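You operate a simulated robot arm through the tools that you are given. There is no shell and no other tool.

Carry out the task below with a simulated two-armed robot. There is one attempt and no reset: what you move stays moved.

## Task
Show the loose copper electrode sharp at 40x on the grey microscope's screen.
Fine: it stands between the two microscopes; lamp on 3. Set down upright: copper electrode.

The check looks at the end state, three seconds after you hand in, the way a careful person would. Anything else that was tipped, shoved, dropped, spilled or broken makes it a failure.

## Robot
Two 7-joint arms with two-finger parallel grippers on one trunk that stands fixed in place. Base frame: the origin is at the foot of the trunk, x ahead of it, y to its left, z up; the work surface is at about z = 780. Units: mm, degrees, N and s.
The left shoulder is at [80, 131, 947], the right one opposite. With the tool pointing down near the work surface each hand reaches from about 400 to 860 mm from the base axis, measured 20 degrees to its own side. Payload 1.57 kg a hand.
The tool frame of a hand sits at the grasp point between the pads (the TCP): z along the fingers, y along the line on which they close. The tips reach 30 mm beyond it. The gripper opens to 110 mm. The fingers are 24 mm wide and 12 mm thick; the gripper's body (48 by 112 mm) begins 78 mm behind the TCP.
Orientation is that of the tool frame in the base frame, as [roll, pitch, yaw] about the fixed x, y, z axes, in that order (R = Rz(yaw) Ry(pitch) Rx(roll)). With the fingers straight down and closing along the base's y, the tool's x points along the base's -x, its y along +y and its z along -z.

## Interface
- The arms move only by the tool move_arm. It takes "left_commands", "right_commands" or both (then of equal length, played together; a hand with none holds still); each is one flat list of numbers, 7 for each row, row after row: the shift along the tool's x, y, z in mm, then the turn, a rotation vector about the tool's x, y, z in degrees, then the opening, from 0 (shut) to 1 (fully open). In form: [tx, ty, tz, ax, ay, az, grip, tx, ty, tz, ax, ay, az, grip, ...]. A call has 1 to 20 rows; each row is the pose to reach, as a shift and turn from the pose commanded when the call began, along the tool's axes at that moment. Rows are played at 5 a second. More than 50 mm and 8.6 degrees between two rows, or a gripper value outside its range, and nothing of the call is played. A pose out of reach is approached as far as the arm can. The call stops where the force on the tool passes 40 N (or 10 N more than at its start, if that is more) or the arm is blocked; 0.2 s more then pass. Each finger travels about 108 mm/s and halts on what it meets, pressing with about 25 N; the grip force reading is that of the motor and also rises with nothing between the fingers. The clock runs only during rows and for 0.2 s after the last one: add rows that repeat a pose to give the fingers time. It gives the time, the measured TCP pose, the force on the tool (base axes), the opening and the grip force at its end, in the units of the frame above (readings bear some noise), with the torque about the TCP (base axes, N m) and any sound that the robot's microphone picked up, and new pictures: "show" is both (left out), scene, wrist or none (wrist: the cameras of the hands that moved).
- Cameras (640 x 400 px; columns grow to the right, rows downward): "scene" is now at [-47.7, 3.7, 1436]; the picture's right is [0.07, -1.00, 0.00], its down [-0.40, -0.03, -0.92] and it looks along [0.92, 0.06, -0.40] (base axes); focal length 245 px, centre (320, 200). "left" rides on the left gripper at [70, -16, -141] in its tool frame; the picture's right is [0.23, 0.97, 0.00], its down [-0.86, 0.20, -0.48] and it looks along [-0.47, 0.11, 0.88] (tool axes); focal length 222 px, centre (320, 200). "right" rides on the right gripper at [70, 16, -141] in its tool frame; the picture's right is [-0.23, 0.97, 0.00], its down [-0.86, -0.20, -0.48] and it looks along [-0.47, -0.11, 0.88] (tool axes); focal length 222 px, centre (320, 200). There is no depth. A picture from a camera that has moved, and an enlarged one, comes with that camera's place and axes in the base frame and with its lens.
- aim_head(pan, tilt): turns the head with the scene camera to pan (to the left, within 109 degrees either way) and tilt (down, from -29 to 69), counted from straight ahead of the robot. It gives what a move gives, and a new picture of the scene camera.
- enlarge(camera, box): a new picture of the part [left, top, right, bottom] of that camera's present view, enlarged. No time passes.
- finish_job(): hands the job in; it is judged then, once.

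Places have to be worked out from the pictures, the camera data and where the tool is seen. Open the grippers and draw the arms clear of the work before you hand the job in, unless the task says otherwise.

The tools are called after "Emit:" as name(argument=value, ...) on one line, values as JSON. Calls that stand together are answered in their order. move_arm: Moves the arms, as the interface text tells. Its arguments: {"type":"object","properties":{"left_commands":{"type":"array","items":{"type":"number"}},"right_commands":{"type":"array","items":{"type":"number"}},"show":{"type":"string","enum":["both","scene","wrist","none"]}},"required":[]} The other tools are called the same way: aim_head (pan, tilt) turns the head that bears the scene camera; enlarge (camera, box) takes an enlarged picture of a part of a camera's view; finish_job () hands the job in.

At the start:

```text
time: 0.0
left_position: [328.5, 392.1, 1388.1]
left_tcp_rot: [-179.9, 0.1, -180.0]
left_contact_force: [-0.3, -0.2, 0.5]
left_moment: [-0.01, 0.04, 0.02]
left_opening: 110.3
left_gripper_force: 0.0
right_position: [434.2, 1.6, 1357.9]
right_tcp_rot: [-180.0, 0.1, -180.0]
right_contact_force: [0.1, -0.9, 0.0]
right_moment: [-0.01, 0.02, 0.01]
right_opening: 110.0
right_gripper_force: 0.1
head pan, tilt: [3.7, 23.4]
```

scene: 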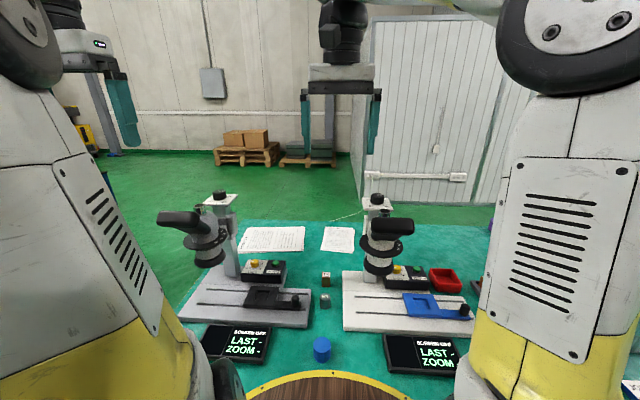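
right: 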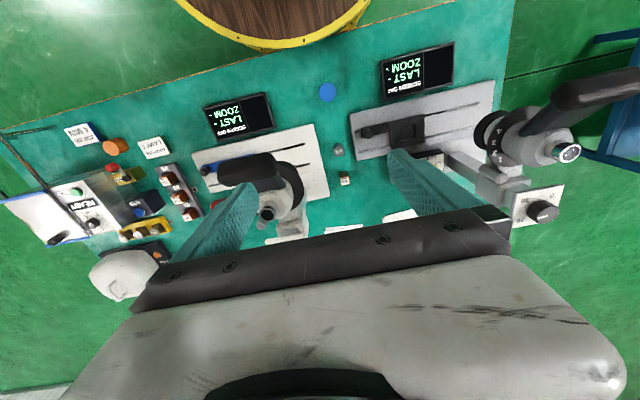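
left: 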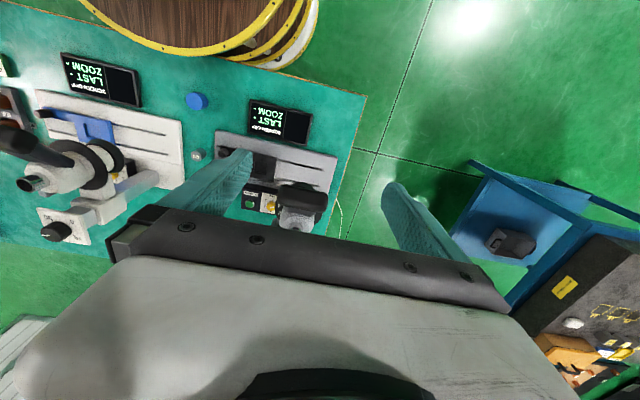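

The pictures show two microscopes (left grey, right white) with screens in front and small objects between them. I'll enlarge the views to understand the details before moving.

Emit:
enlarge(camera="scene", box=[150, 180, 340, 300])

Emit:
enlarge(camera="scene", box=[190, 250, 350, 390])

Emit:
enlarge(camera="scene", box=[320, 180, 500, 380])

Emit:
enlarge(camera="right", box=[300, 40, 600, 240])

Emit:
enlarge(camera="left", box=[0, 40, 360, 260])

```text
3.33 times, centred on (245, 240) of scene
camera zoom: at [-47.7, 3.7, 1436.0], right [0.07, -1.0, 0.0], down [-0.4, -0.03, -0.92], along [0.92, 0.06, -0.4], focal length 816 px, centre (570, 67)
```

zoom: 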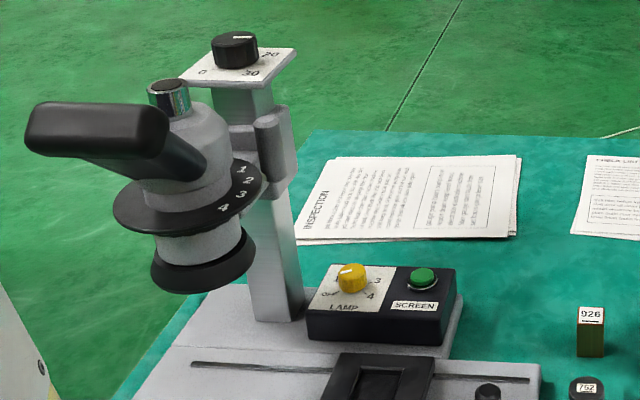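

```text
2.86 times, centred on (270, 320) of scene
camera zoom: at [-47.7, 3.7, 1436.0], right [0.07, -1.0, 0.0], down [-0.4, -0.03, -0.92], along [0.92, 0.06, -0.4], focal length 700 px, centre (463, -143)
```

zoom: 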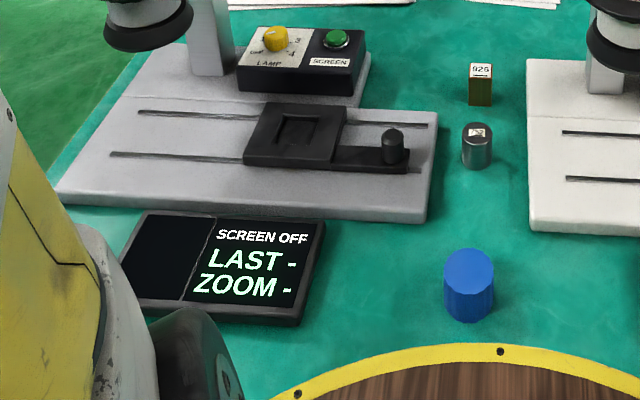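

```text
2.00 times, centred on (410, 280) of scene
camera zoom: at [-47.7, 3.7, 1436.0], right [0.07, -1.0, 0.0], down [-0.4, -0.03, -0.92], along [0.92, 0.06, -0.4], focal length 490 px, centre (140, 40)
```

zoom: 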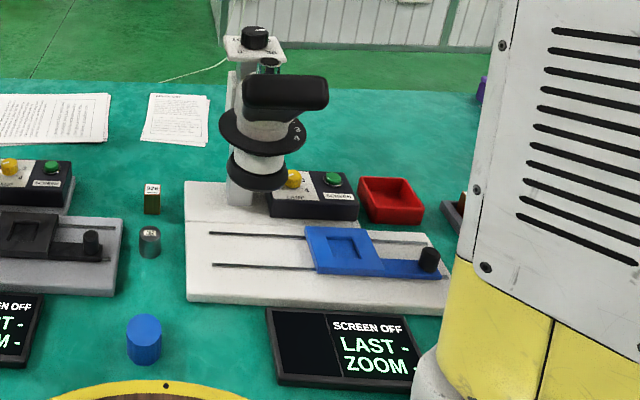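

```text
2.00 times, centred on (450, 140) of right
camera zoom: at [363.1, 16.5, 1498.8], right [0.23, 0.97, 0.0], down [0.86, -0.2, 0.48], along [0.47, -0.11, -0.88], focal length 444 px, centre (60, 320)
```

zoom: 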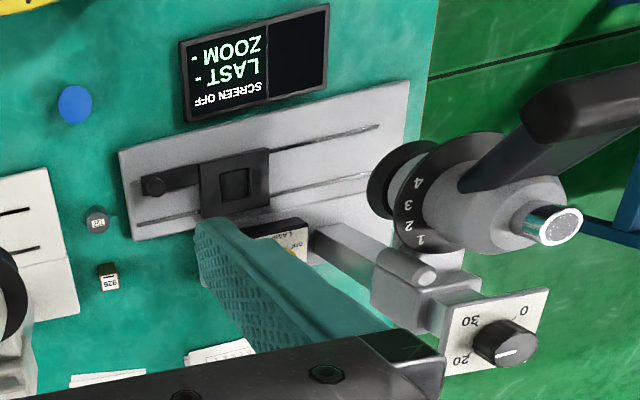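

```text
1.78 times, centred on (180, 150) of left
camera zoom: at [259.4, 375.1, 1530.6], right [-0.23, 0.97, 0.0], down [0.86, 0.2, 0.48], along [0.47, 0.11, -0.88], focal length 395 px, centre (569, 289)
```

zoom: 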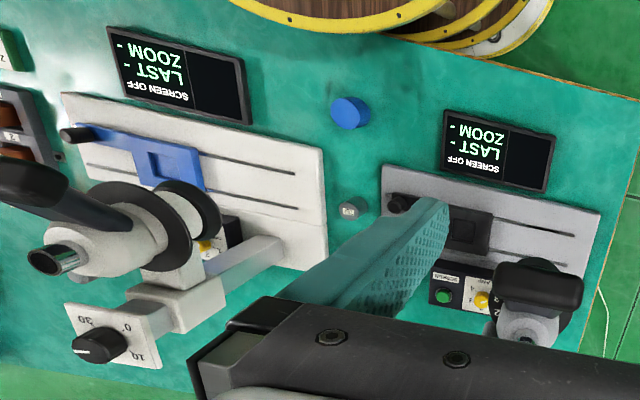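

I'll read the papers on the table and the other labelled items with zoomed views, and see whether they give instructions.

Emit:
enlarge(camera="scene", box=[235, 220, 310, 255])

Emit:
enlarge(camera="scene", box=[315, 222, 360, 255])

Emit:
enlarge(camera="scene", box=[310, 265, 340, 310])

Emit:
enlarge(camera="right", box=[0, 100, 240, 280])

Emit:
enlarge(camera="right", box=[300, 130, 380, 190])

```text
8.53 times, centred on (272, 238) of scene
camera zoom: at [-47.7, 3.7, 1436.0], right [0.07, -1.0, 0.0], down [-0.4, -0.03, -0.92], along [0.92, 0.06, -0.4], focal length 2090 px, centre (725, -120)
```

zoom: 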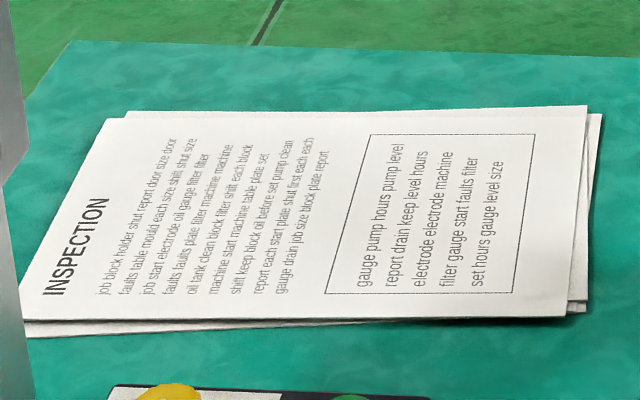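

```text
12.12 times, centred on (338, 238) of scene
camera zoom: at [-47.7, 3.7, 1436.0], right [0.07, -1.0, 0.0], down [-0.4, -0.03, -0.92], along [0.92, 0.06, -0.4], focal length 2969 px, centre (108, -267)
```

zoom: 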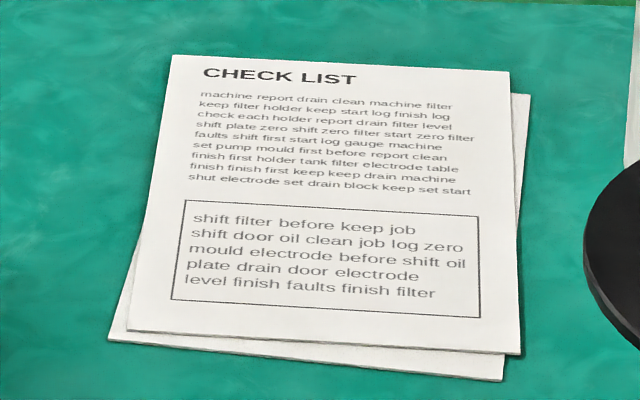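

```text
8.89 times, centred on (325, 288) of scene
camera zoom: at [-47.7, 3.7, 1436.0], right [0.07, -1.0, 0.0], down [-0.4, -0.03, -0.92], along [0.92, 0.06, -0.4], focal length 2177 px, centre (276, -578)
```

zoom: 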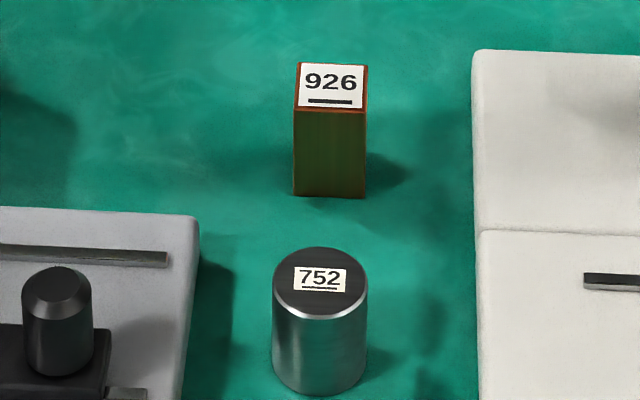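

```text
2.22 times, centred on (120, 190) of right
camera zoom: at [363.1, 16.5, 1498.8], right [0.23, 0.97, 0.0], down [0.86, -0.2, 0.48], along [0.47, -0.11, -0.88], focal length 494 px, centre (764, 222)
```

zoom: 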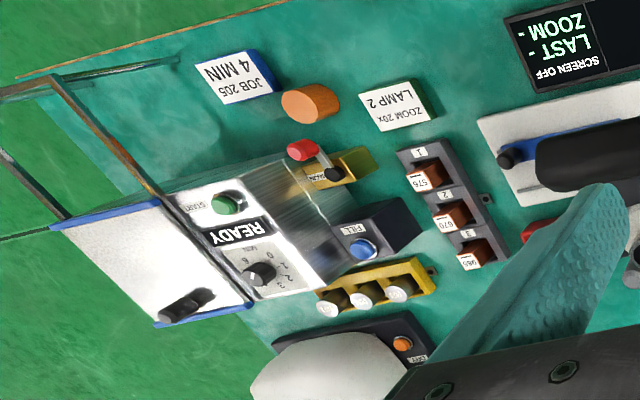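

```text
6.67 times, centred on (340, 160) of right
camera zoom: at [363.1, 16.5, 1498.8], right [0.23, 0.97, 0.0], down [0.86, -0.2, 0.48], along [0.47, -0.11, -0.88], focal length 1481 px, centre (187, 467)
```

zoom: 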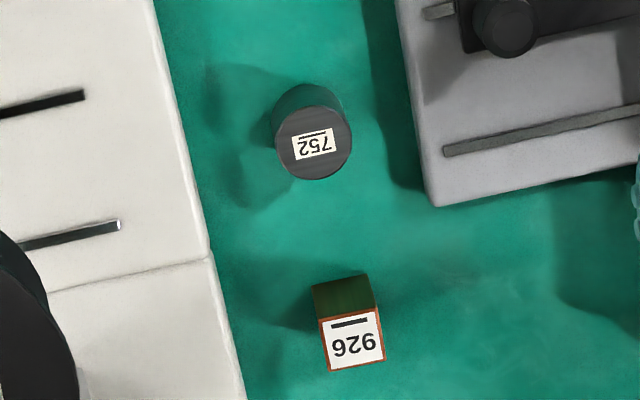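

The loose copper electrode is the square block "926" at about (671, 27); the three others sit in a rack. I'll bring the left hand down and forward a little so its camera can look at the grey microscope closely.

Emit:
move_arm(left_commands=[-6, -12, 30, 0, 0, 0, 1, -12, -24, 60, 0, 0, 0, 1, -18, -36, 90, 0, 0, 0, 1, -25, -48, 120, 0, 0, 0, 1, -32, -60, 150, 0, 0, 0, 1, -38, -72, 180, 0, 0, 0, 1, -45, -84, 210, 0, 0, 0, 1, -50, -92, 238, 0, 0, 0, 1])

```text
time: 1.8
left_position: [374.9, 301.6, 1150.0]
left_tcp_rot: [180.0, 0.0, -180.0]
left_contact_force: [0.0, -0.2, 0.5]
left_moment: [0.02, 0.01, -0.01]
left_opening: 109.8
left_gripper_force: 0.1
right_position: [432.9, 1.4, 1358.2]
right_tcp_rot: [-180.0, 0.0, -180.0]
right_contact_force: [-0.8, -0.6, 0.3]
right_moment: [0.0, -0.02, 0.0]
right_opening: 110.2
right_gripper_force: 0.1
head pan, tilt: [3.7, 23.4]
camera left: at [306.9, 283.7, 1292.3], right [-0.23, 0.97, 0.0], down [0.85, 0.2, 0.48], along [0.47, 0.11, -0.88], focal length 222 px, centre (320, 200)
```

scene: 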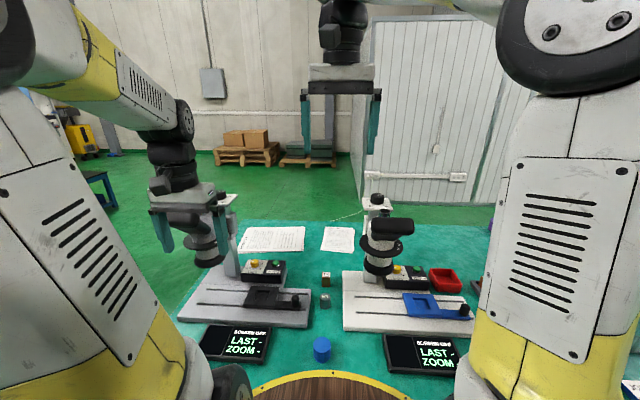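
left: 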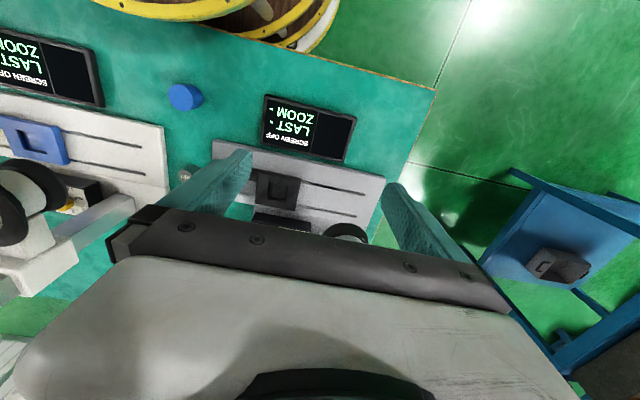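

The gripper body hides the far half of its own camera view, so the scene camera's zoom is better for the microscope. I'll zoom on the lamp box, the zoom ring and the slide.

Emit:
enlarge(camera="scene", box=[236, 252, 296, 290])

Emit:
enlarge(camera="scene", box=[180, 270, 320, 340])

Emit:
enlarge(camera="left", box=[200, 80, 420, 240])

Emit:
enlarge(camera="right", box=[440, 60, 640, 240])

```text
10.53 times, centred on (266, 271) of scene
camera zoom: at [-47.9, 3.6, 1436.0], right [0.07, -1.0, 0.0], down [-0.4, -0.03, -0.92], along [0.92, 0.06, -0.4], focal length 2578 px, centre (888, -547)
```

zoom: 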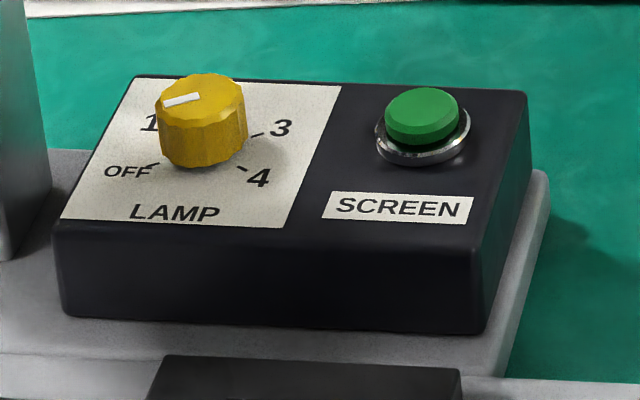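

```text
4.57 times, centred on (250, 305) of scene
camera zoom: at [-47.9, 3.6, 1436.0], right [0.07, -1.0, 0.0], down [-0.4, -0.03, -0.92], along [0.92, 0.06, -0.4], focal length 1120 px, centre (640, -280)
```

zoom: 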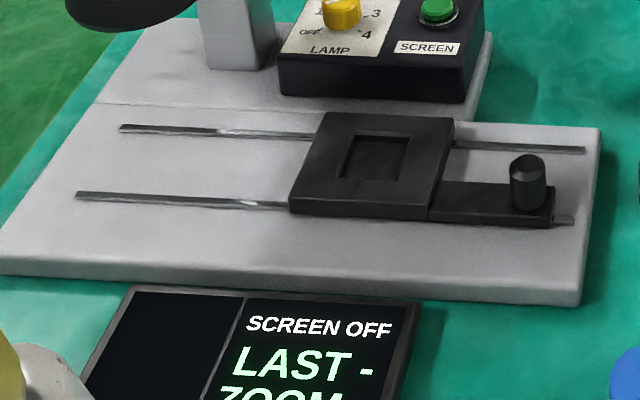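

```text
2.50 times, centred on (310, 160) of left
camera zoom: at [306.9, 283.7, 1292.3], right [-0.23, 0.97, 0.0], down [0.85, 0.2, 0.48], along [0.47, 0.11, -0.88], focal length 555 px, centre (345, 300)
```

zoom: 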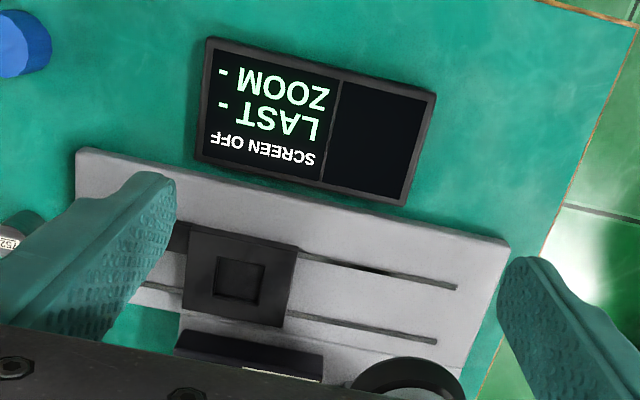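

```text
2.22 times, centred on (540, 150) of right
camera zoom: at [363.0, 16.4, 1498.8], right [0.23, 0.97, 0.0], down [0.86, -0.2, 0.48], along [0.47, -0.11, -0.88], focal length 494 px, centre (-169, 311)
```

zoom: 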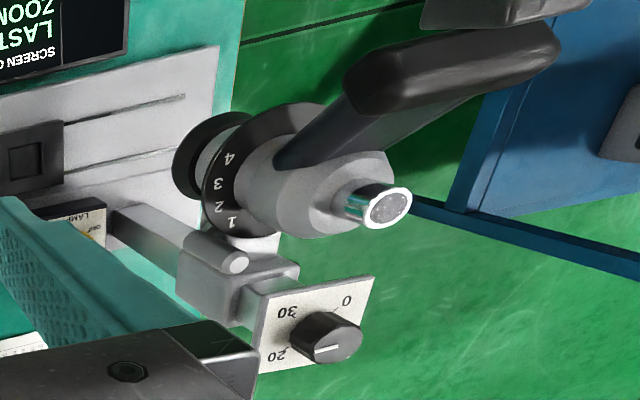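

The lamp knob currently points between 1 and 2-ish (white mark to upper-left), and the slide has a square recess with a knob on its right tab. I'll draw the right arm off to its own side so the left arm has free room.

Emit:
move_arm(right_commands=[5, -35, 0, 0, 0, 0, 1, 10, -70, 0, 0, 0, 0, 1, 15, -105, 0, 0, 0, 0, 1, 20, -140, 0, 0, 0, 0, 1, 25, -175, 0, 0, 0, 0, 1, 30, -210, 0, 0, 0, 0, 1, 35, -245, 0, 0, 0, 0, 1, 40, -280, 0, 0, 0, 0, 1, 45, -315, 0, 0, 0, 0, 1], left_commands=[10, 30, -10, 0, 0, 0, 1, 20, 60, -20, 0, 0, 0, 1, 30, 90, -30, 0, 0, 0, 1, 30, 120, -40, 0, 0, 0, 1, 30, 150, -50, 0, 0, 0, 1, 30, 150, -50, 0, 0, 0, 1, 30, 150, -50, 0, 0, 0, 1, 30, 150, -50, 0, 0, 0, 1, 30, 150, -50, 0, 0, 0, 1], show="both")

```text
time: 3.8
left_position: [347.7, 448.3, 1199.8]
left_tcp_rot: [180.0, -0.1, -180.0]
left_contact_force: [0.3, -0.4, -0.6]
left_moment: [-0.01, -0.02, 0.0]
left_opening: 110.0
left_gripper_force: 0.2
right_position: [389.8, -316.2, 1357.1]
right_tcp_rot: [-180.0, 0.0, -179.9]
right_contact_force: [0.5, -0.4, 0.0]
right_moment: [0.0, -0.03, -0.05]
right_opening: 110.1
right_gripper_force: 0.0
head pan, tilt: [3.7, 23.4]
camera right: at [320.0, -301.4, 1497.7], right [0.23, 0.97, 0.0], down [0.86, -0.2, 0.48], along [0.47, -0.11, -0.88], focal length 222 px, centre (320, 200)
camera left: at [277.3, 431.2, 1342.0], right [-0.23, 0.97, 0.0], down [0.86, 0.2, 0.48], along [0.47, 0.11, -0.88], focal length 222 px, centre (320, 200)
```

scene: 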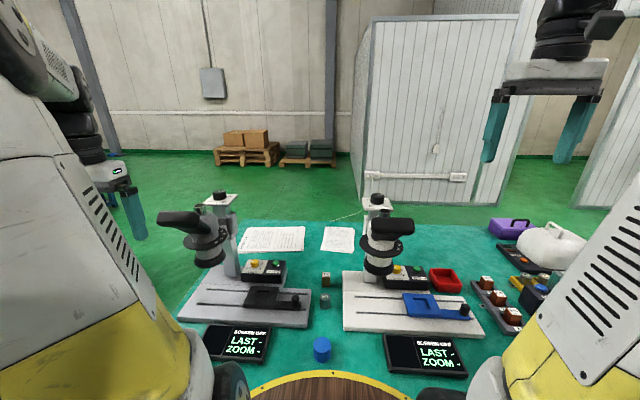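
right: 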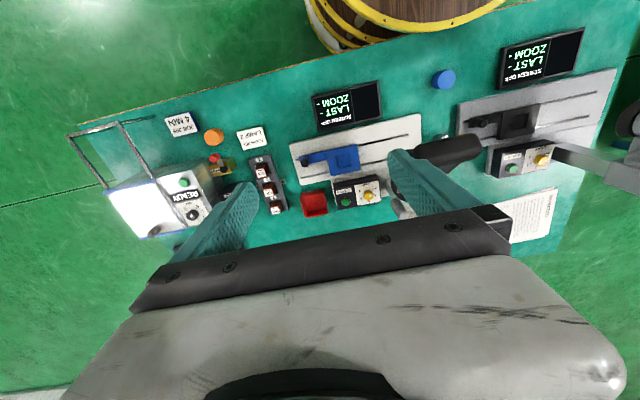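
left: 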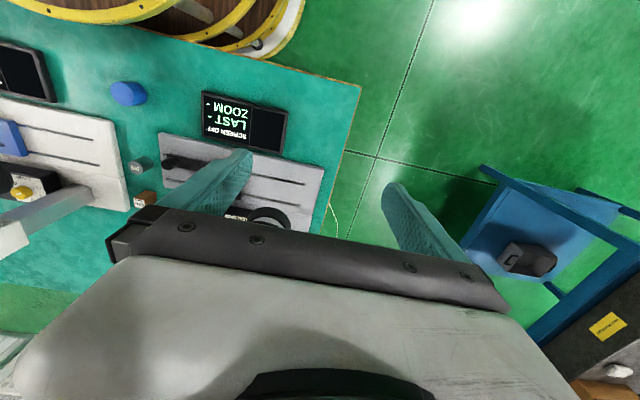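

The scene view of the grey microscope is clear now. I'll zoom on its head, zoom ring and focus knob, and on the slide from above.

Emit:
enlarge(camera="scene", box=[150, 185, 250, 275])

Emit:
enlarge(camera="scene", box=[190, 185, 240, 235])

Emit:
enlarge(camera="right", box=[440, 60, 640, 190])

Emit:
enlarge(camera="left", box=[100, 100, 340, 240])

Emit:
enlarge(camera="scene", box=[350, 180, 430, 280])

```text
4.44 times, centred on (200, 230) of scene
camera zoom: at [-47.7, 3.9, 1436.0], right [0.07, -1.0, 0.0], down [-0.4, -0.03, -0.92], along [0.92, 0.06, -0.4], focal length 1088 px, centre (853, 67)
```

zoom: 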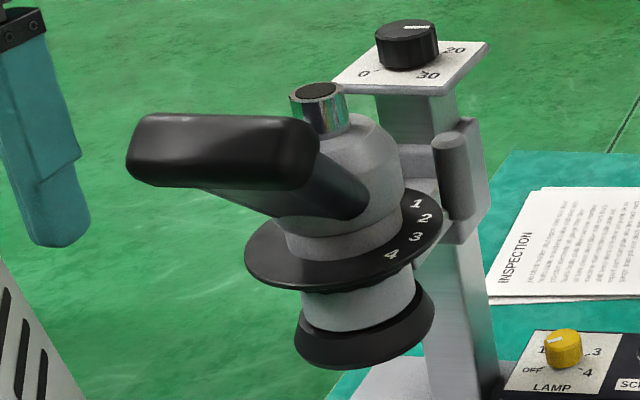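

```text
8.00 times, centred on (215, 210) of scene
camera zoom: at [-47.7, 3.9, 1436.0], right [0.07, -1.0, 0.0], down [-0.4, -0.03, -0.92], along [0.92, 0.06, -0.4], focal length 1959 px, centre (1160, 120)
```

zoom: 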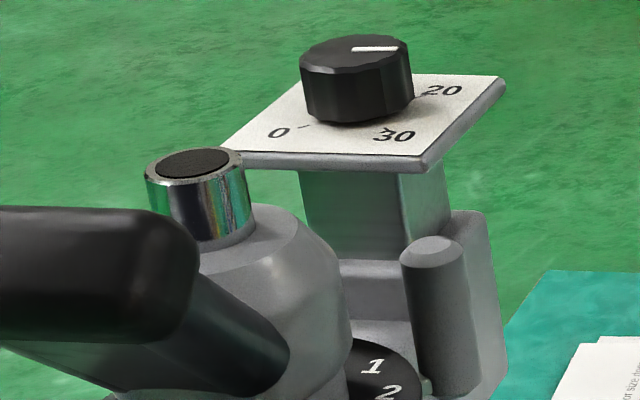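

```text
3.08 times, centred on (540, 125) of right
camera zoom: at [320.0, -301.4, 1497.7], right [0.23, 0.97, 0.0], down [0.86, -0.2, 0.48], along [0.47, -0.11, -0.88], focal length 684 px, centre (-357, 431)
```

zoom: 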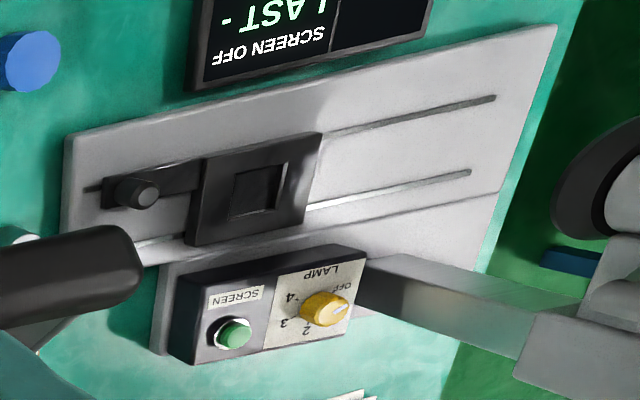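

```text
2.67 times, centred on (220, 170) of left
camera zoom: at [277.3, 431.2, 1342.0], right [-0.23, 0.97, 0.0], down [0.86, 0.2, 0.48], along [0.47, 0.11, -0.88], focal length 592 px, centre (587, 280)
```

zoom: 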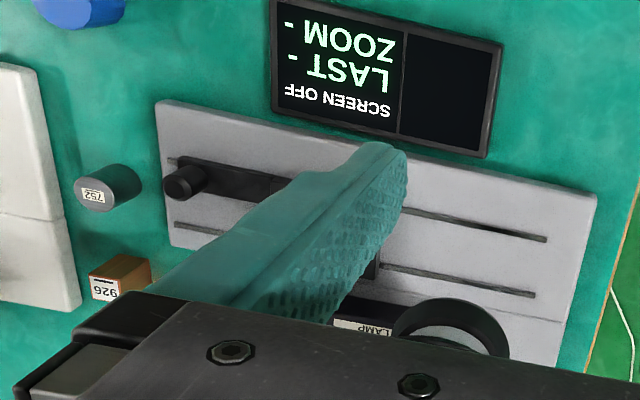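

```text
4.00 times, centred on (390, 230) of scene
camera zoom: at [-47.7, 3.9, 1436.0], right [0.07, -1.0, 0.0], down [-0.4, -0.03, -0.92], along [0.92, 0.06, -0.4], focal length 980 px, centre (40, 80)
```

zoom: 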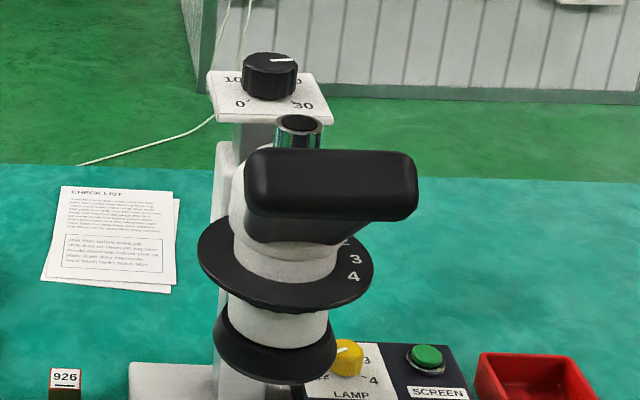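

I see a numbered disc (1–4) beneath the head, a focus dial 0–30 on top of the column, and a chrome cylinder on the head. I'll zoom tighter to find what indexes the zoom disc.

Emit:
enlarge(camera="scene", box=[203, 225, 253, 255])

Emit:
enlarge(camera="scene", box=[185, 230, 225, 272])

Emit:
enlarge(camera="scene", box=[360, 230, 415, 280])

Emit:
enlarge(camera="scene", box=[200, 190, 240, 215])

```text
12.80 times, centred on (228, 240) of scene
camera zoom: at [-47.7, 3.9, 1436.0], right [0.07, -1.0, 0.0], down [-0.4, -0.03, -0.92], along [0.92, 0.06, -0.4], focal length 3135 px, centre (1498, -312)
```

zoom: 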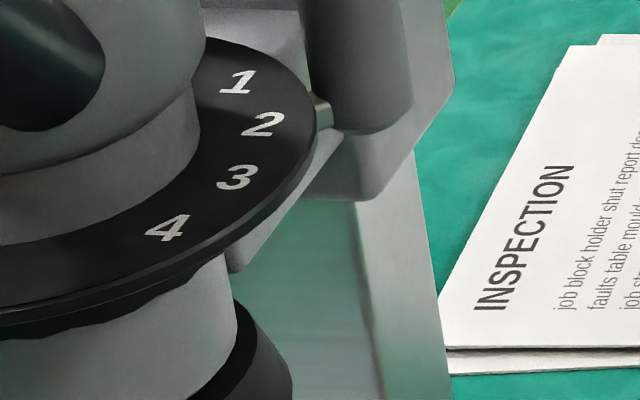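

```text
9.52 times, centred on (205, 251) of scene
camera zoom: at [-47.7, 3.9, 1436.0], right [0.07, -1.0, 0.0], down [-0.4, -0.03, -0.92], along [0.92, 0.06, -0.4], focal length 2332 px, centre (1415, -286)
```

zoom: 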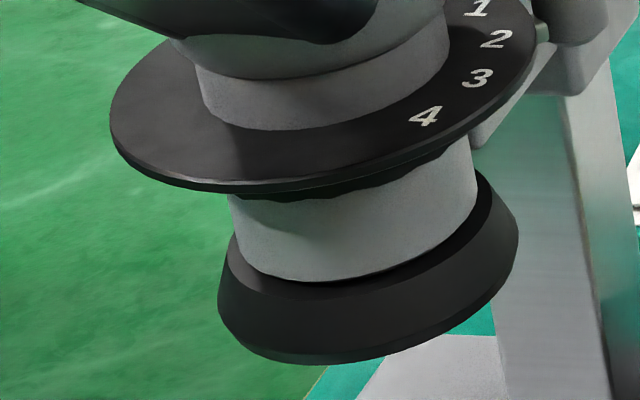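

```text
8.00 times, centred on (388, 255) of scene
camera zoom: at [-47.7, 3.9, 1436.0], right [0.07, -1.0, 0.0], down [-0.4, -0.03, -0.92], along [0.92, 0.06, -0.4], focal length 1959 px, centre (-220, -240)
```

zoom: 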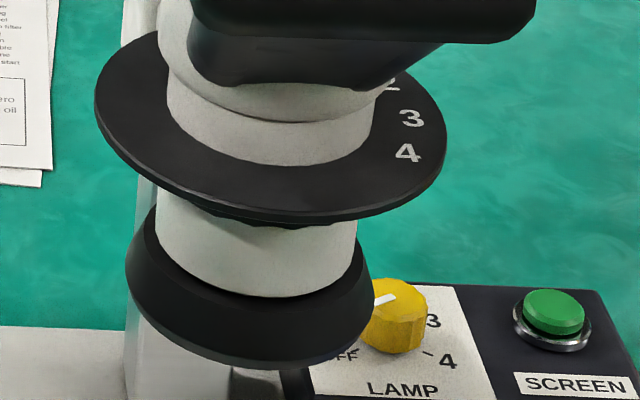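

```text
16.00 times, centred on (220, 202) of scene
camera zoom: at [-47.7, 3.9, 1436.0], right [0.07, -1.0, 0.0], down [-0.4, -0.03, -0.92], along [0.92, 0.06, -0.4], focal length 3919 px, centre (1920, 160)
```

zoom: 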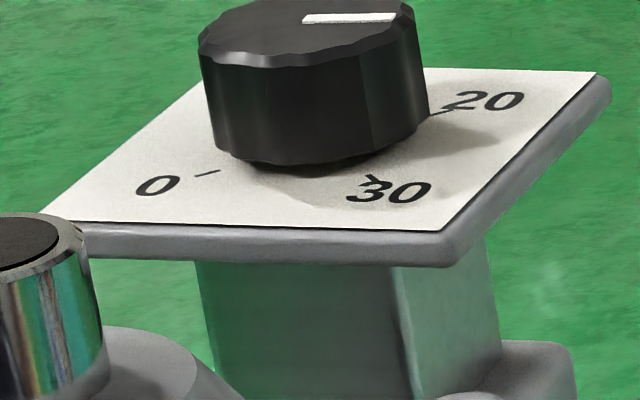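

From two camera views I get: disc centre (562, 385, 1040) with the index pin next to "2", screen button top near (692, 218, 855), lamp knob top near (677, 292, 866). I'll first switch the screen on for feedback, so I move the closed left hand above the button.

Emit:
move_arm(left_commands=[-12, -38, 0, 0, 0, 0, 0.5, -25, -77, 0, 0, 0, 0, 0, -37, -115, 0, 0, 0, 0, 0, -50, -154, 0, 0, 0, 0, 0, -62, -192, 0, 0, 0, 0, 0, -75, -230, 0, 0, 0, 0, 0, -113, -230, 0, 0, 0, 0, 0, -152, -230, 0, 0, 0, 0, 0, -190, -230, 0, 0, 0, 0, 0, -229, -230, 0, 0, 0, 0, 0, -267, -230, 0, 0, 0, 0, 0, -306, -230, 0, 0, 0, 0, 0, -344, -230, 0, 0, 0, 0, 0, -344, -230, 40, 0, 0, 0, 0, -344, -230, 80, 0, 0, 0, 0, -344, -230, 120, 0, 0, 0, 0, -344, -230, 160, 0, 0, 0, 0, -344, -230, 200, 0, 0, 0, 0, -344, -230, 240, 0, 0, 0, 0, -344, -230, 260, 0, 0, 0, 0])

```text
time: 8.0
left_position: [694.8, 221.5, 940.3]
left_tcp_rot: [-180.0, 0.0, -180.0]
left_contact_force: [-0.6, 0.3, -0.2]
left_moment: [0.01, -0.03, -0.01]
left_opening: 0.1
left_gripper_force: 21.2
right_position: [389.2, -317.0, 1356.0]
right_tcp_rot: [179.9, 0.0, -180.0]
right_contact_force: [0.2, 0.0, -0.1]
right_moment: [0.0, -0.04, -0.02]
right_opening: 110.0
right_gripper_force: 0.1
head pan, tilt: [3.7, 23.4]
camera left: at [625.3, 204.4, 1083.0], right [-0.23, 0.97, 0.0], down [0.85, 0.2, 0.48], along [0.47, 0.11, -0.88], focal length 222 px, centre (320, 200)
```

scene: 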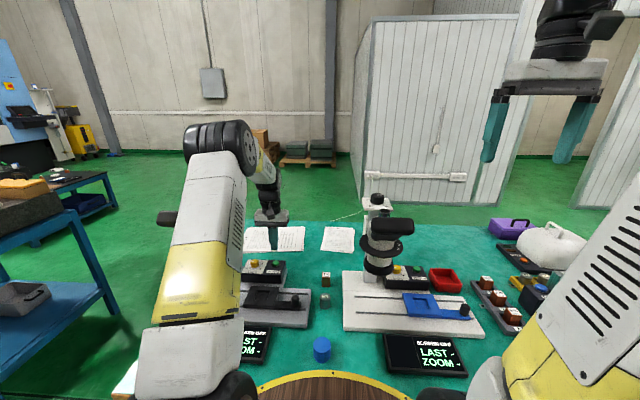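
left: 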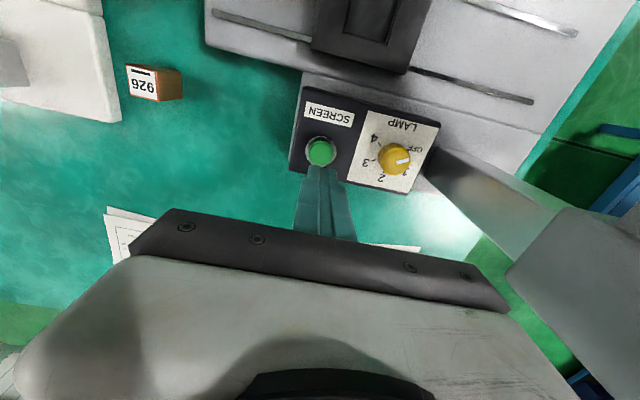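

The screen came up as expected: the button is directly below at about (691, 220), within 4 mm of the tool axis. I'll zoom the wrist view on the lamp dial and the electrode to measure them.

Emit:
enlarge(camera="left", box=[280, 60, 460, 200])

Emit:
enlarge(camera="left", box=[90, 40, 210, 120])

Emit:
enlarge(camera="left", box=[200, 0, 540, 120])

```text
2.86 times, centred on (370, 130) of left
camera zoom: at [625.3, 204.4, 1083.0], right [-0.23, 0.97, 0.0], down [0.85, 0.2, 0.48], along [0.47, 0.11, -0.88], focal length 635 px, centre (177, 400)
```

zoom: 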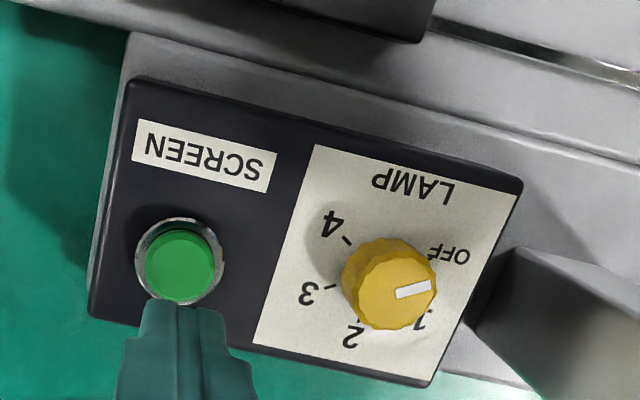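

```text
5.00 times, centred on (150, 80) of left
camera zoom: at [625.3, 204.4, 1083.0], right [-0.23, 0.97, 0.0], down [0.85, 0.2, 0.48], along [0.47, 0.11, -0.88], focal length 1111 px, centre (1170, 800)
```

zoom: 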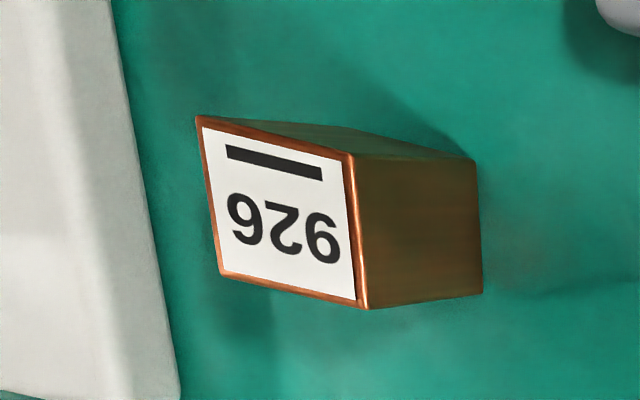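

```text
1.88 times, centred on (370, 60) of left
camera zoom: at [625.3, 204.4, 1083.0], right [-0.23, 0.97, 0.0], down [0.85, 0.2, 0.48], along [0.47, 0.11, -0.88], focal length 418 px, centre (226, 464)
```

zoom: 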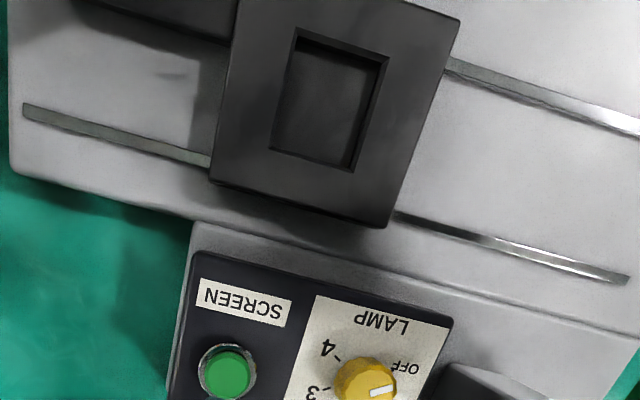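

The lamp dial reads OFF at +120°, 1 at +60°, 2 at 0°, 3 at −60°, 4 at −120° about a centre of (681, 298). I'll now lower the closed fingers onto the SCREEN button.

Emit:
move_arm(left_commands=[2, 0, 20, 0, 0, 0, 0, 2, 0, 40, 0, 0, 0, 0, 2, 0, 48, 0, 0, 0, 0, 2, 0, 51, 0, 0, 0, 0, 2, 0, 54, 0, 0, 0, 0], show="wrist")

```text
time: 9.2
left_position: [690.3, 220.5, 886.2]
left_tcp_rot: [180.0, 0.0, -180.0]
left_contact_force: [-0.5, 0.0, 0.0]
left_moment: [-0.03, -0.02, 0.03]
left_opening: 0.2
left_gripper_force: 21.4
right_position: [390.2, -317.0, 1356.1]
right_tcp_rot: [179.9, 0.0, 180.0]
right_contact_force: [0.1, 0.7, -0.2]
right_moment: [-0.04, 0.01, -0.01]
right_opening: 110.1
right_gripper_force: 0.0
head pan, tilt: [3.7, 23.4]
camera left: at [621.2, 203.7, 1029.0], right [-0.23, 0.97, 0.0], down [0.86, 0.2, 0.48], along [0.47, 0.11, -0.88], focal length 222 px, centre (320, 200)
```

left: 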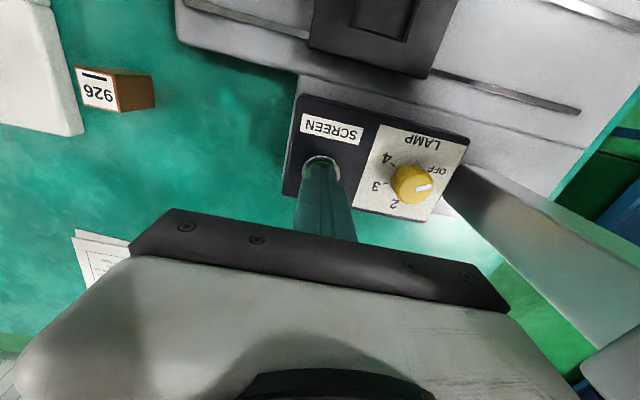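

The tip is just above the button at z ≈ 856. I'll press in small steps and then release.

Emit:
move_arm(left_commands=[0, 0, 2, 0, 0, 0, 0, 0, 0, 4, 0, 0, 0, 0, 0, 0, 6, 0, 0, 0, 0, 0, 0, 8, 0, 0, 0, 0, 0, 0, 8, 0, 0, 0, 0], show="both")

```text
time: 10.4
left_position: [689.6, 220.4, 877.9]
left_tcp_rot: [-180.0, 0.0, -180.0]
left_contact_force: [-3.8, 0.4, 14.2]
left_moment: [0.04, 0.13, 0.0]
left_opening: 0.2
left_gripper_force: 21.0
right_position: [388.6, -317.3, 1357.1]
right_tcp_rot: [-180.0, 0.0, 179.9]
right_contact_force: [0.1, -0.2, 0.1]
right_moment: [0.01, -0.02, 0.0]
right_opening: 110.3
right_gripper_force: 0.1
head pan, tilt: [3.7, 23.4]
heard: click
camera left: at [620.9, 203.5, 1021.3], right [-0.23, 0.97, 0.0], down [0.85, 0.2, 0.48], along [0.47, 0.11, -0.88], focal length 222 px, centre (320, 200)
```

scene: 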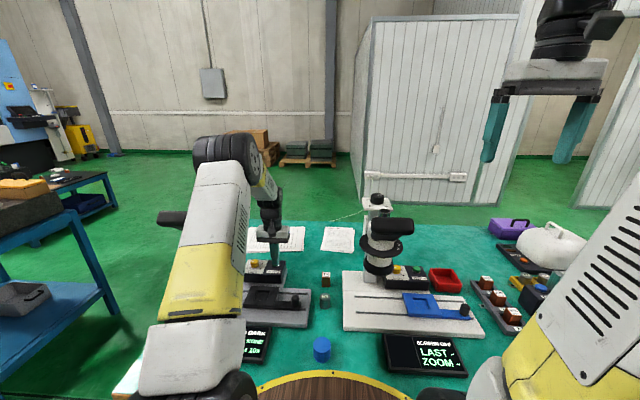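
left: 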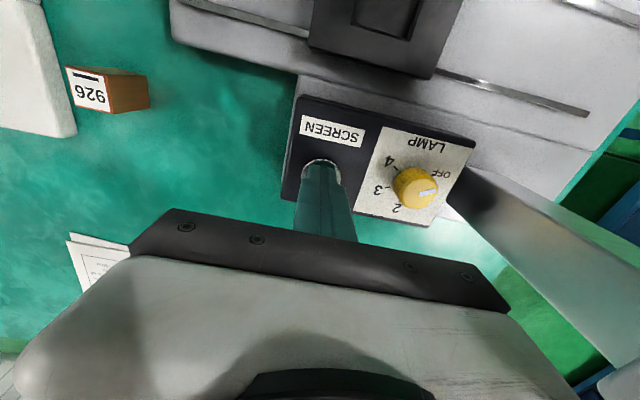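

A click was heard and the grey screen changed. I'll raise the hand straight up off the button and read the screen.

Emit:
move_arm(left_commands=[0, 0, -10, 0, 0, 0, 0, 0, 0, -30, 0, 0, 0, 0, 0, 0, -50, 0, 0, 0, 0], show="scene")

Emit:
enlarge(camera="scene", box=[190, 310, 290, 380])

```text
time: 11.2
left_position: [690.0, 218.2, 929.6]
left_tcp_rot: [-179.9, 0.0, -179.9]
left_contact_force: [1.4, -0.3, -1.4]
left_moment: [0.02, 0.04, -0.04]
left_opening: 0.1
left_gripper_force: 21.6
right_position: [389.2, -316.5, 1357.0]
right_tcp_rot: [180.0, 0.0, -179.9]
right_contact_force: [-0.5, -0.4, -0.7]
right_moment: [-0.03, 0.04, 0.01]
right_opening: 110.2
right_gripper_force: 0.2
head pan, tilt: [3.7, 23.4]
```

scene: 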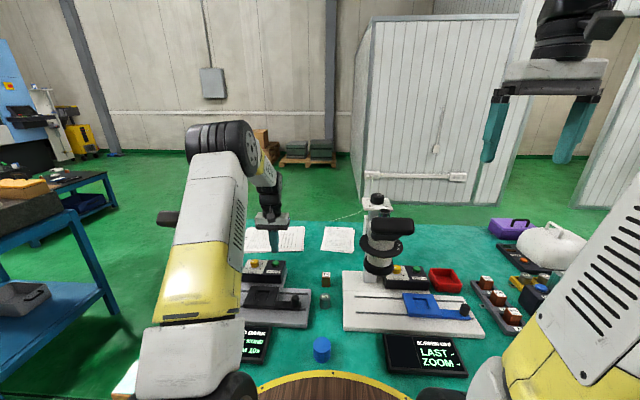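

```text
5.71 times, centred on (240, 345) of scene
camera zoom: at [-47.5, 3.7, 1436.0], right [0.07, -1.0, 0.0], down [-0.4, -0.03, -0.92], along [0.92, 0.06, -0.4], focal length 1400 px, centre (777, -629)
```

zoom: 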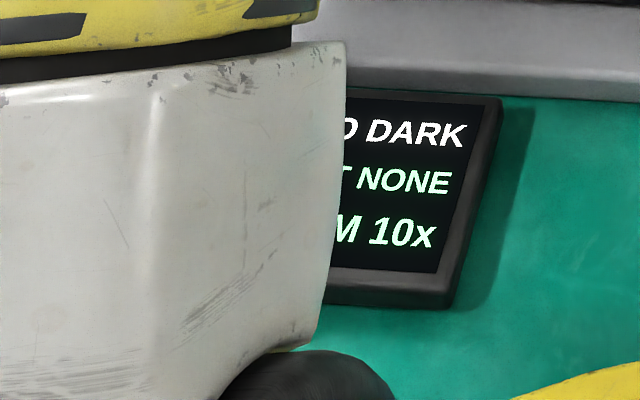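

The screen is on and reads "TOO DARK … NONE … ZOOM 10x", so the disc currently stands at 1. For the lamp knob I'll grip with the fingers closing roughly along x, and lean the wrist away from the column; first I turn the wrist −120° about the tool axis while rising a bit.

Emit:
move_arm(left_commands=[0, 0, -4, 0, 0, -8, 0, 0, 0, -8, 0, 0, -16, 0, 0, 0, -12, 0, 0, -24, 0, 0, 0, -16, 0, 0, -32, 0, 0, 0, -20, 0, 0, -40, 0, 0, 0, -24, 0, 0, -48, 0, 0, 0, -28, 0, 0, -56, 0, 0, 0, -30, 0, 0, -64, 0, 0, 0, -30, 0, 0, -72, 0, 0, 0, -30, 0, 0, -80, 0, 0, 0, -30, 0, 0, -88, 0, 0, 0, -30, 0, 0, -96, 0, 0, 0, -30, 0, 0, -104, 0.2, 0, 0, -30, 0, 0, -112, 0.4, 0, 0, -30, 0, 0, -120, 0.5], show="both")

```text
time: 14.4
left_position: [689.7, 219.1, 958.7]
left_tcp_rot: [180.0, 0.0, -59.9]
left_contact_force: [0.2, 0.2, -0.2]
left_moment: [-0.02, 0.0, 0.02]
left_opening: 54.7
left_gripper_force: 0.1
right_position: [391.8, -315.9, 1357.3]
right_tcp_rot: [180.0, 0.0, -179.9]
right_contact_force: [-1.1, -1.1, 0.1]
right_moment: [0.0, -0.01, -0.01]
right_opening: 110.0
right_gripper_force: 0.0
head pan, tilt: [3.7, 23.4]
camera left: at [739.5, 166.7, 1100.4], right [-0.73, -0.69, 0.0], down [-0.6, 0.64, 0.48], along [-0.33, 0.35, -0.88], focal length 222 px, centre (320, 200)
```

scene: 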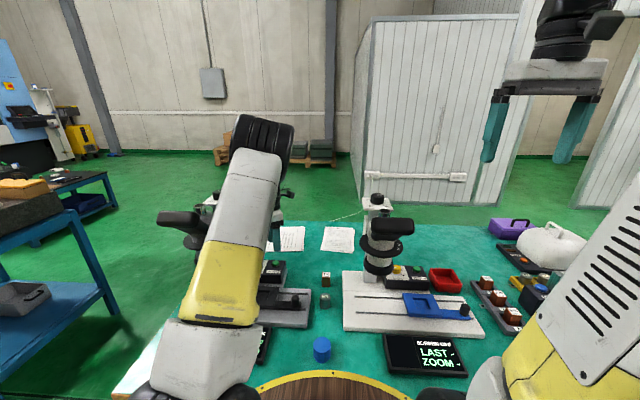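
left: 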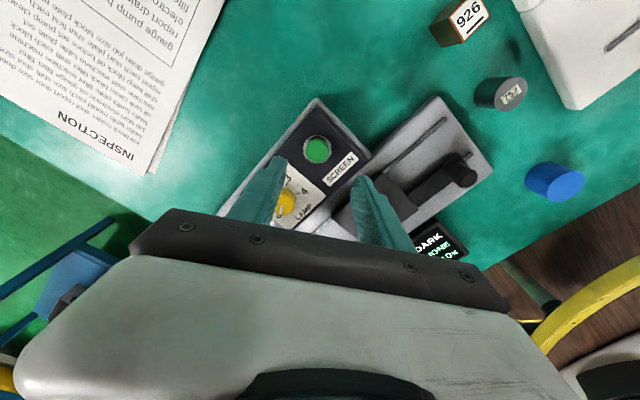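

The wrist reached yaw −60° without trouble. I'll lean the wrist 10° away from the column and move above the lamp knob at (681, 298).

Emit:
move_arm(left_commands=[0, 0, 0, 0, -5, 0, 0.5, 0, 0, 0, 0, -10, 0, 0.5, -25, -11, 0, 0, -10, 0, 0.5, -50, -22, 0, 0, -10, 0, 0.5, -73, -32, 0, 0, -10, 0, 0.5, -73, -32, 0, 0, -10, 0, 0.5], show="both")

Emit:
enlarge(camera="left", box=[200, 80, 440, 240])

```text
time: 15.8
left_position: [683.0, 300.3, 958.1]
left_tcp_rot: [-180.0, 10.0, -59.9]
left_contact_force: [0.6, 0.2, -0.4]
left_moment: [-0.01, 0.0, 0.01]
left_opening: 55.1
left_gripper_force: 0.0
right_position: [390.5, -315.6, 1357.4]
right_tcp_rot: [-180.0, 0.0, 179.9]
right_contact_force: [-0.2, 0.2, 0.2]
right_moment: [0.02, -0.01, 0.0]
right_opening: 110.1
right_gripper_force: 0.0
head pan, tilt: [3.7, 23.4]
camera left: at [743.6, 226.0, 1086.2], right [-0.73, -0.68, -0.04], down [-0.55, 0.56, 0.62], along [-0.4, 0.48, -0.78], focal length 222 px, centre (320, 200)
```

scene: 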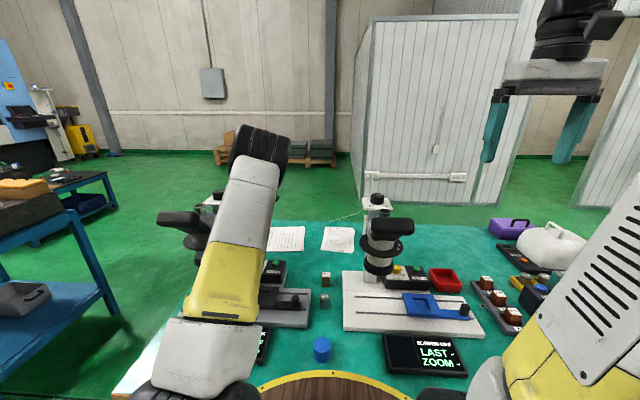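
left: 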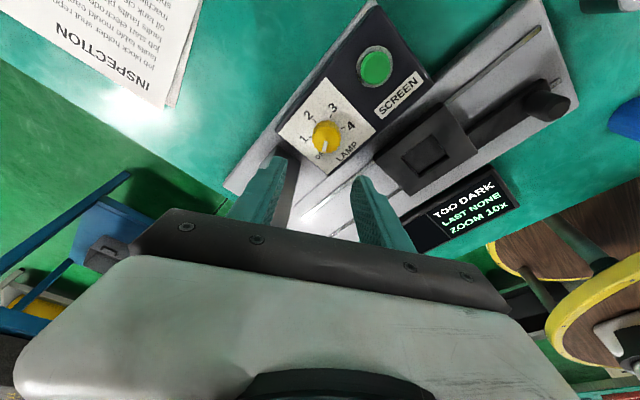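

```text
2.50 times, centred on (320, 160) of left
camera zoom: at [743.6, 226.0, 1086.2], right [-0.73, -0.68, -0.04], down [-0.55, 0.56, 0.62], along [-0.4, 0.48, -0.78], focal length 555 px, centre (320, 300)
```

zoom: 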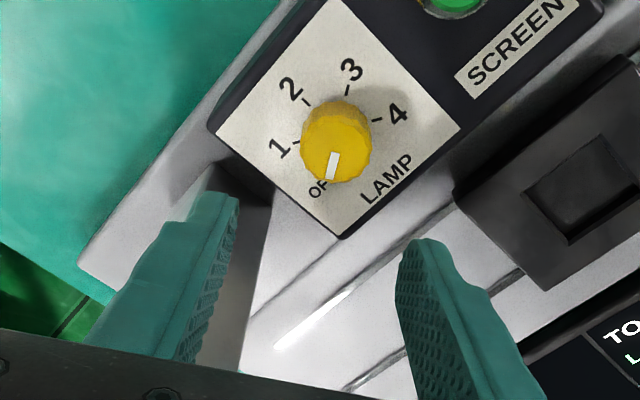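

The knob's top centre works out to about (680, 298), so I'm well aligned. I'll lower the hand so the fingertips straddle the knob (TCP z ≈ 882).

Emit:
move_arm(left_commands=[3.6, 0.7, 18.7, 0, 0, 0, 0.5, 7.1, 1.5, 37.4, 0, 0, 0, 0.5, 10.7, 2.2, 56, 0, 0, 0, 0.5, 14.2, 2.9, 74.7, 0, 0, 0, 0.5, 14.2, 2.9, 74.7, 0, 0, 0, 0.5], show="wrist")

Emit:
enlarge(camera="left", box=[200, 80, 440, 240])

```text
time: 17.0
left_position: [679.4, 297.8, 880.4]
left_tcp_rot: [-180.0, 10.0, -60.0]
left_contact_force: [0.4, 0.4, -0.1]
left_moment: [0.01, -0.01, -0.02]
left_opening: 54.9
left_gripper_force: 0.1
right_position: [390.4, -316.4, 1356.3]
right_tcp_rot: [-179.9, 0.0, 180.0]
right_contact_force: [0.1, -0.2, 0.3]
right_moment: [-0.01, 0.02, -0.02]
right_opening: 109.9
right_gripper_force: 0.1
head pan, tilt: [3.7, 23.4]
camera left: at [741.3, 223.8, 1008.9], right [-0.73, -0.68, -0.04], down [-0.55, 0.56, 0.62], along [-0.4, 0.48, -0.78], focal length 222 px, centre (320, 200)
```

left: 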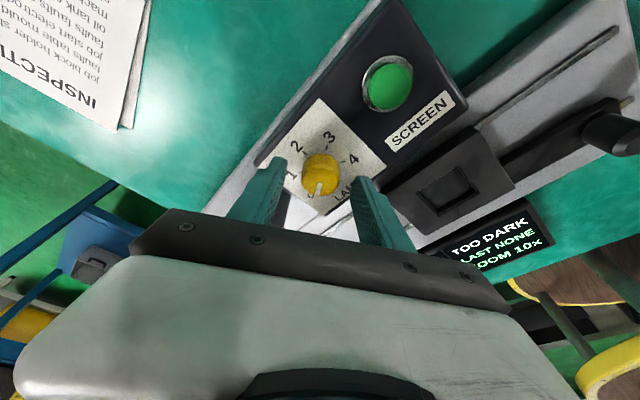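

```text
2.50 times, centred on (320, 160) of left
camera zoom: at [741.3, 223.8, 1008.9], right [-0.73, -0.68, -0.04], down [-0.55, 0.56, 0.62], along [-0.4, 0.48, -0.78], focal length 555 px, centre (320, 300)
```

zoom: 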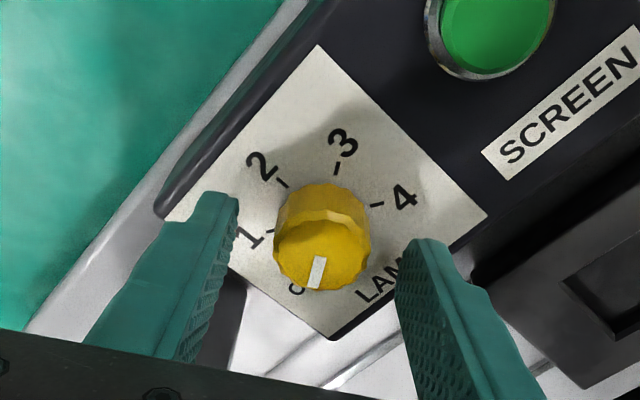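

The knob sits centred between the fingertips with about 15 mm engagement. I'll close on it, then check the reading.

Emit:
move_arm(left_commands=[0, 0, 0, 0, 0, 0, 0.3, 0, 0, 0, 0, 0, 0, 0.2, 0, 0, 0, 0, 0, 0, 0.2], show="wrist")

```text
time: 17.8
left_position: [680.3, 297.4, 880.3]
left_tcp_rot: [-179.9, 10.0, -60.0]
left_contact_force: [2.4, 1.3, -1.9]
left_moment: [-0.1, 0.15, -0.03]
left_opening: 29.4
left_gripper_force: 39.3
right_position: [390.3, -316.6, 1356.8]
right_tcp_rot: [-180.0, 0.0, 179.9]
right_contact_force: [-0.7, 0.3, 1.0]
right_moment: [0.04, 0.04, -0.02]
right_opening: 110.0
right_gripper_force: 0.0
head pan, tilt: [3.7, 23.4]
camera left: at [741.5, 223.8, 1009.1], right [-0.73, -0.68, -0.04], down [-0.55, 0.56, 0.62], along [-0.4, 0.48, -0.78], focal length 222 px, centre (320, 200)
```

left: 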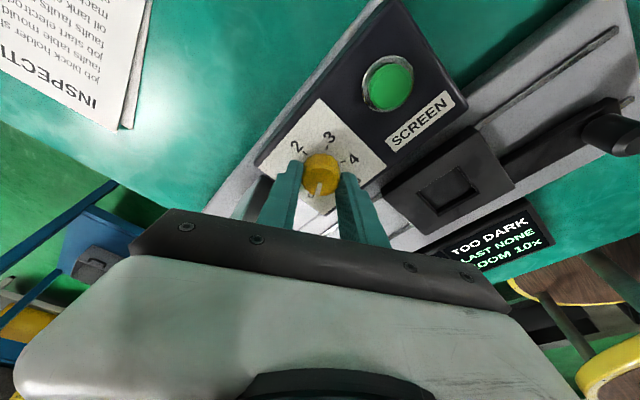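

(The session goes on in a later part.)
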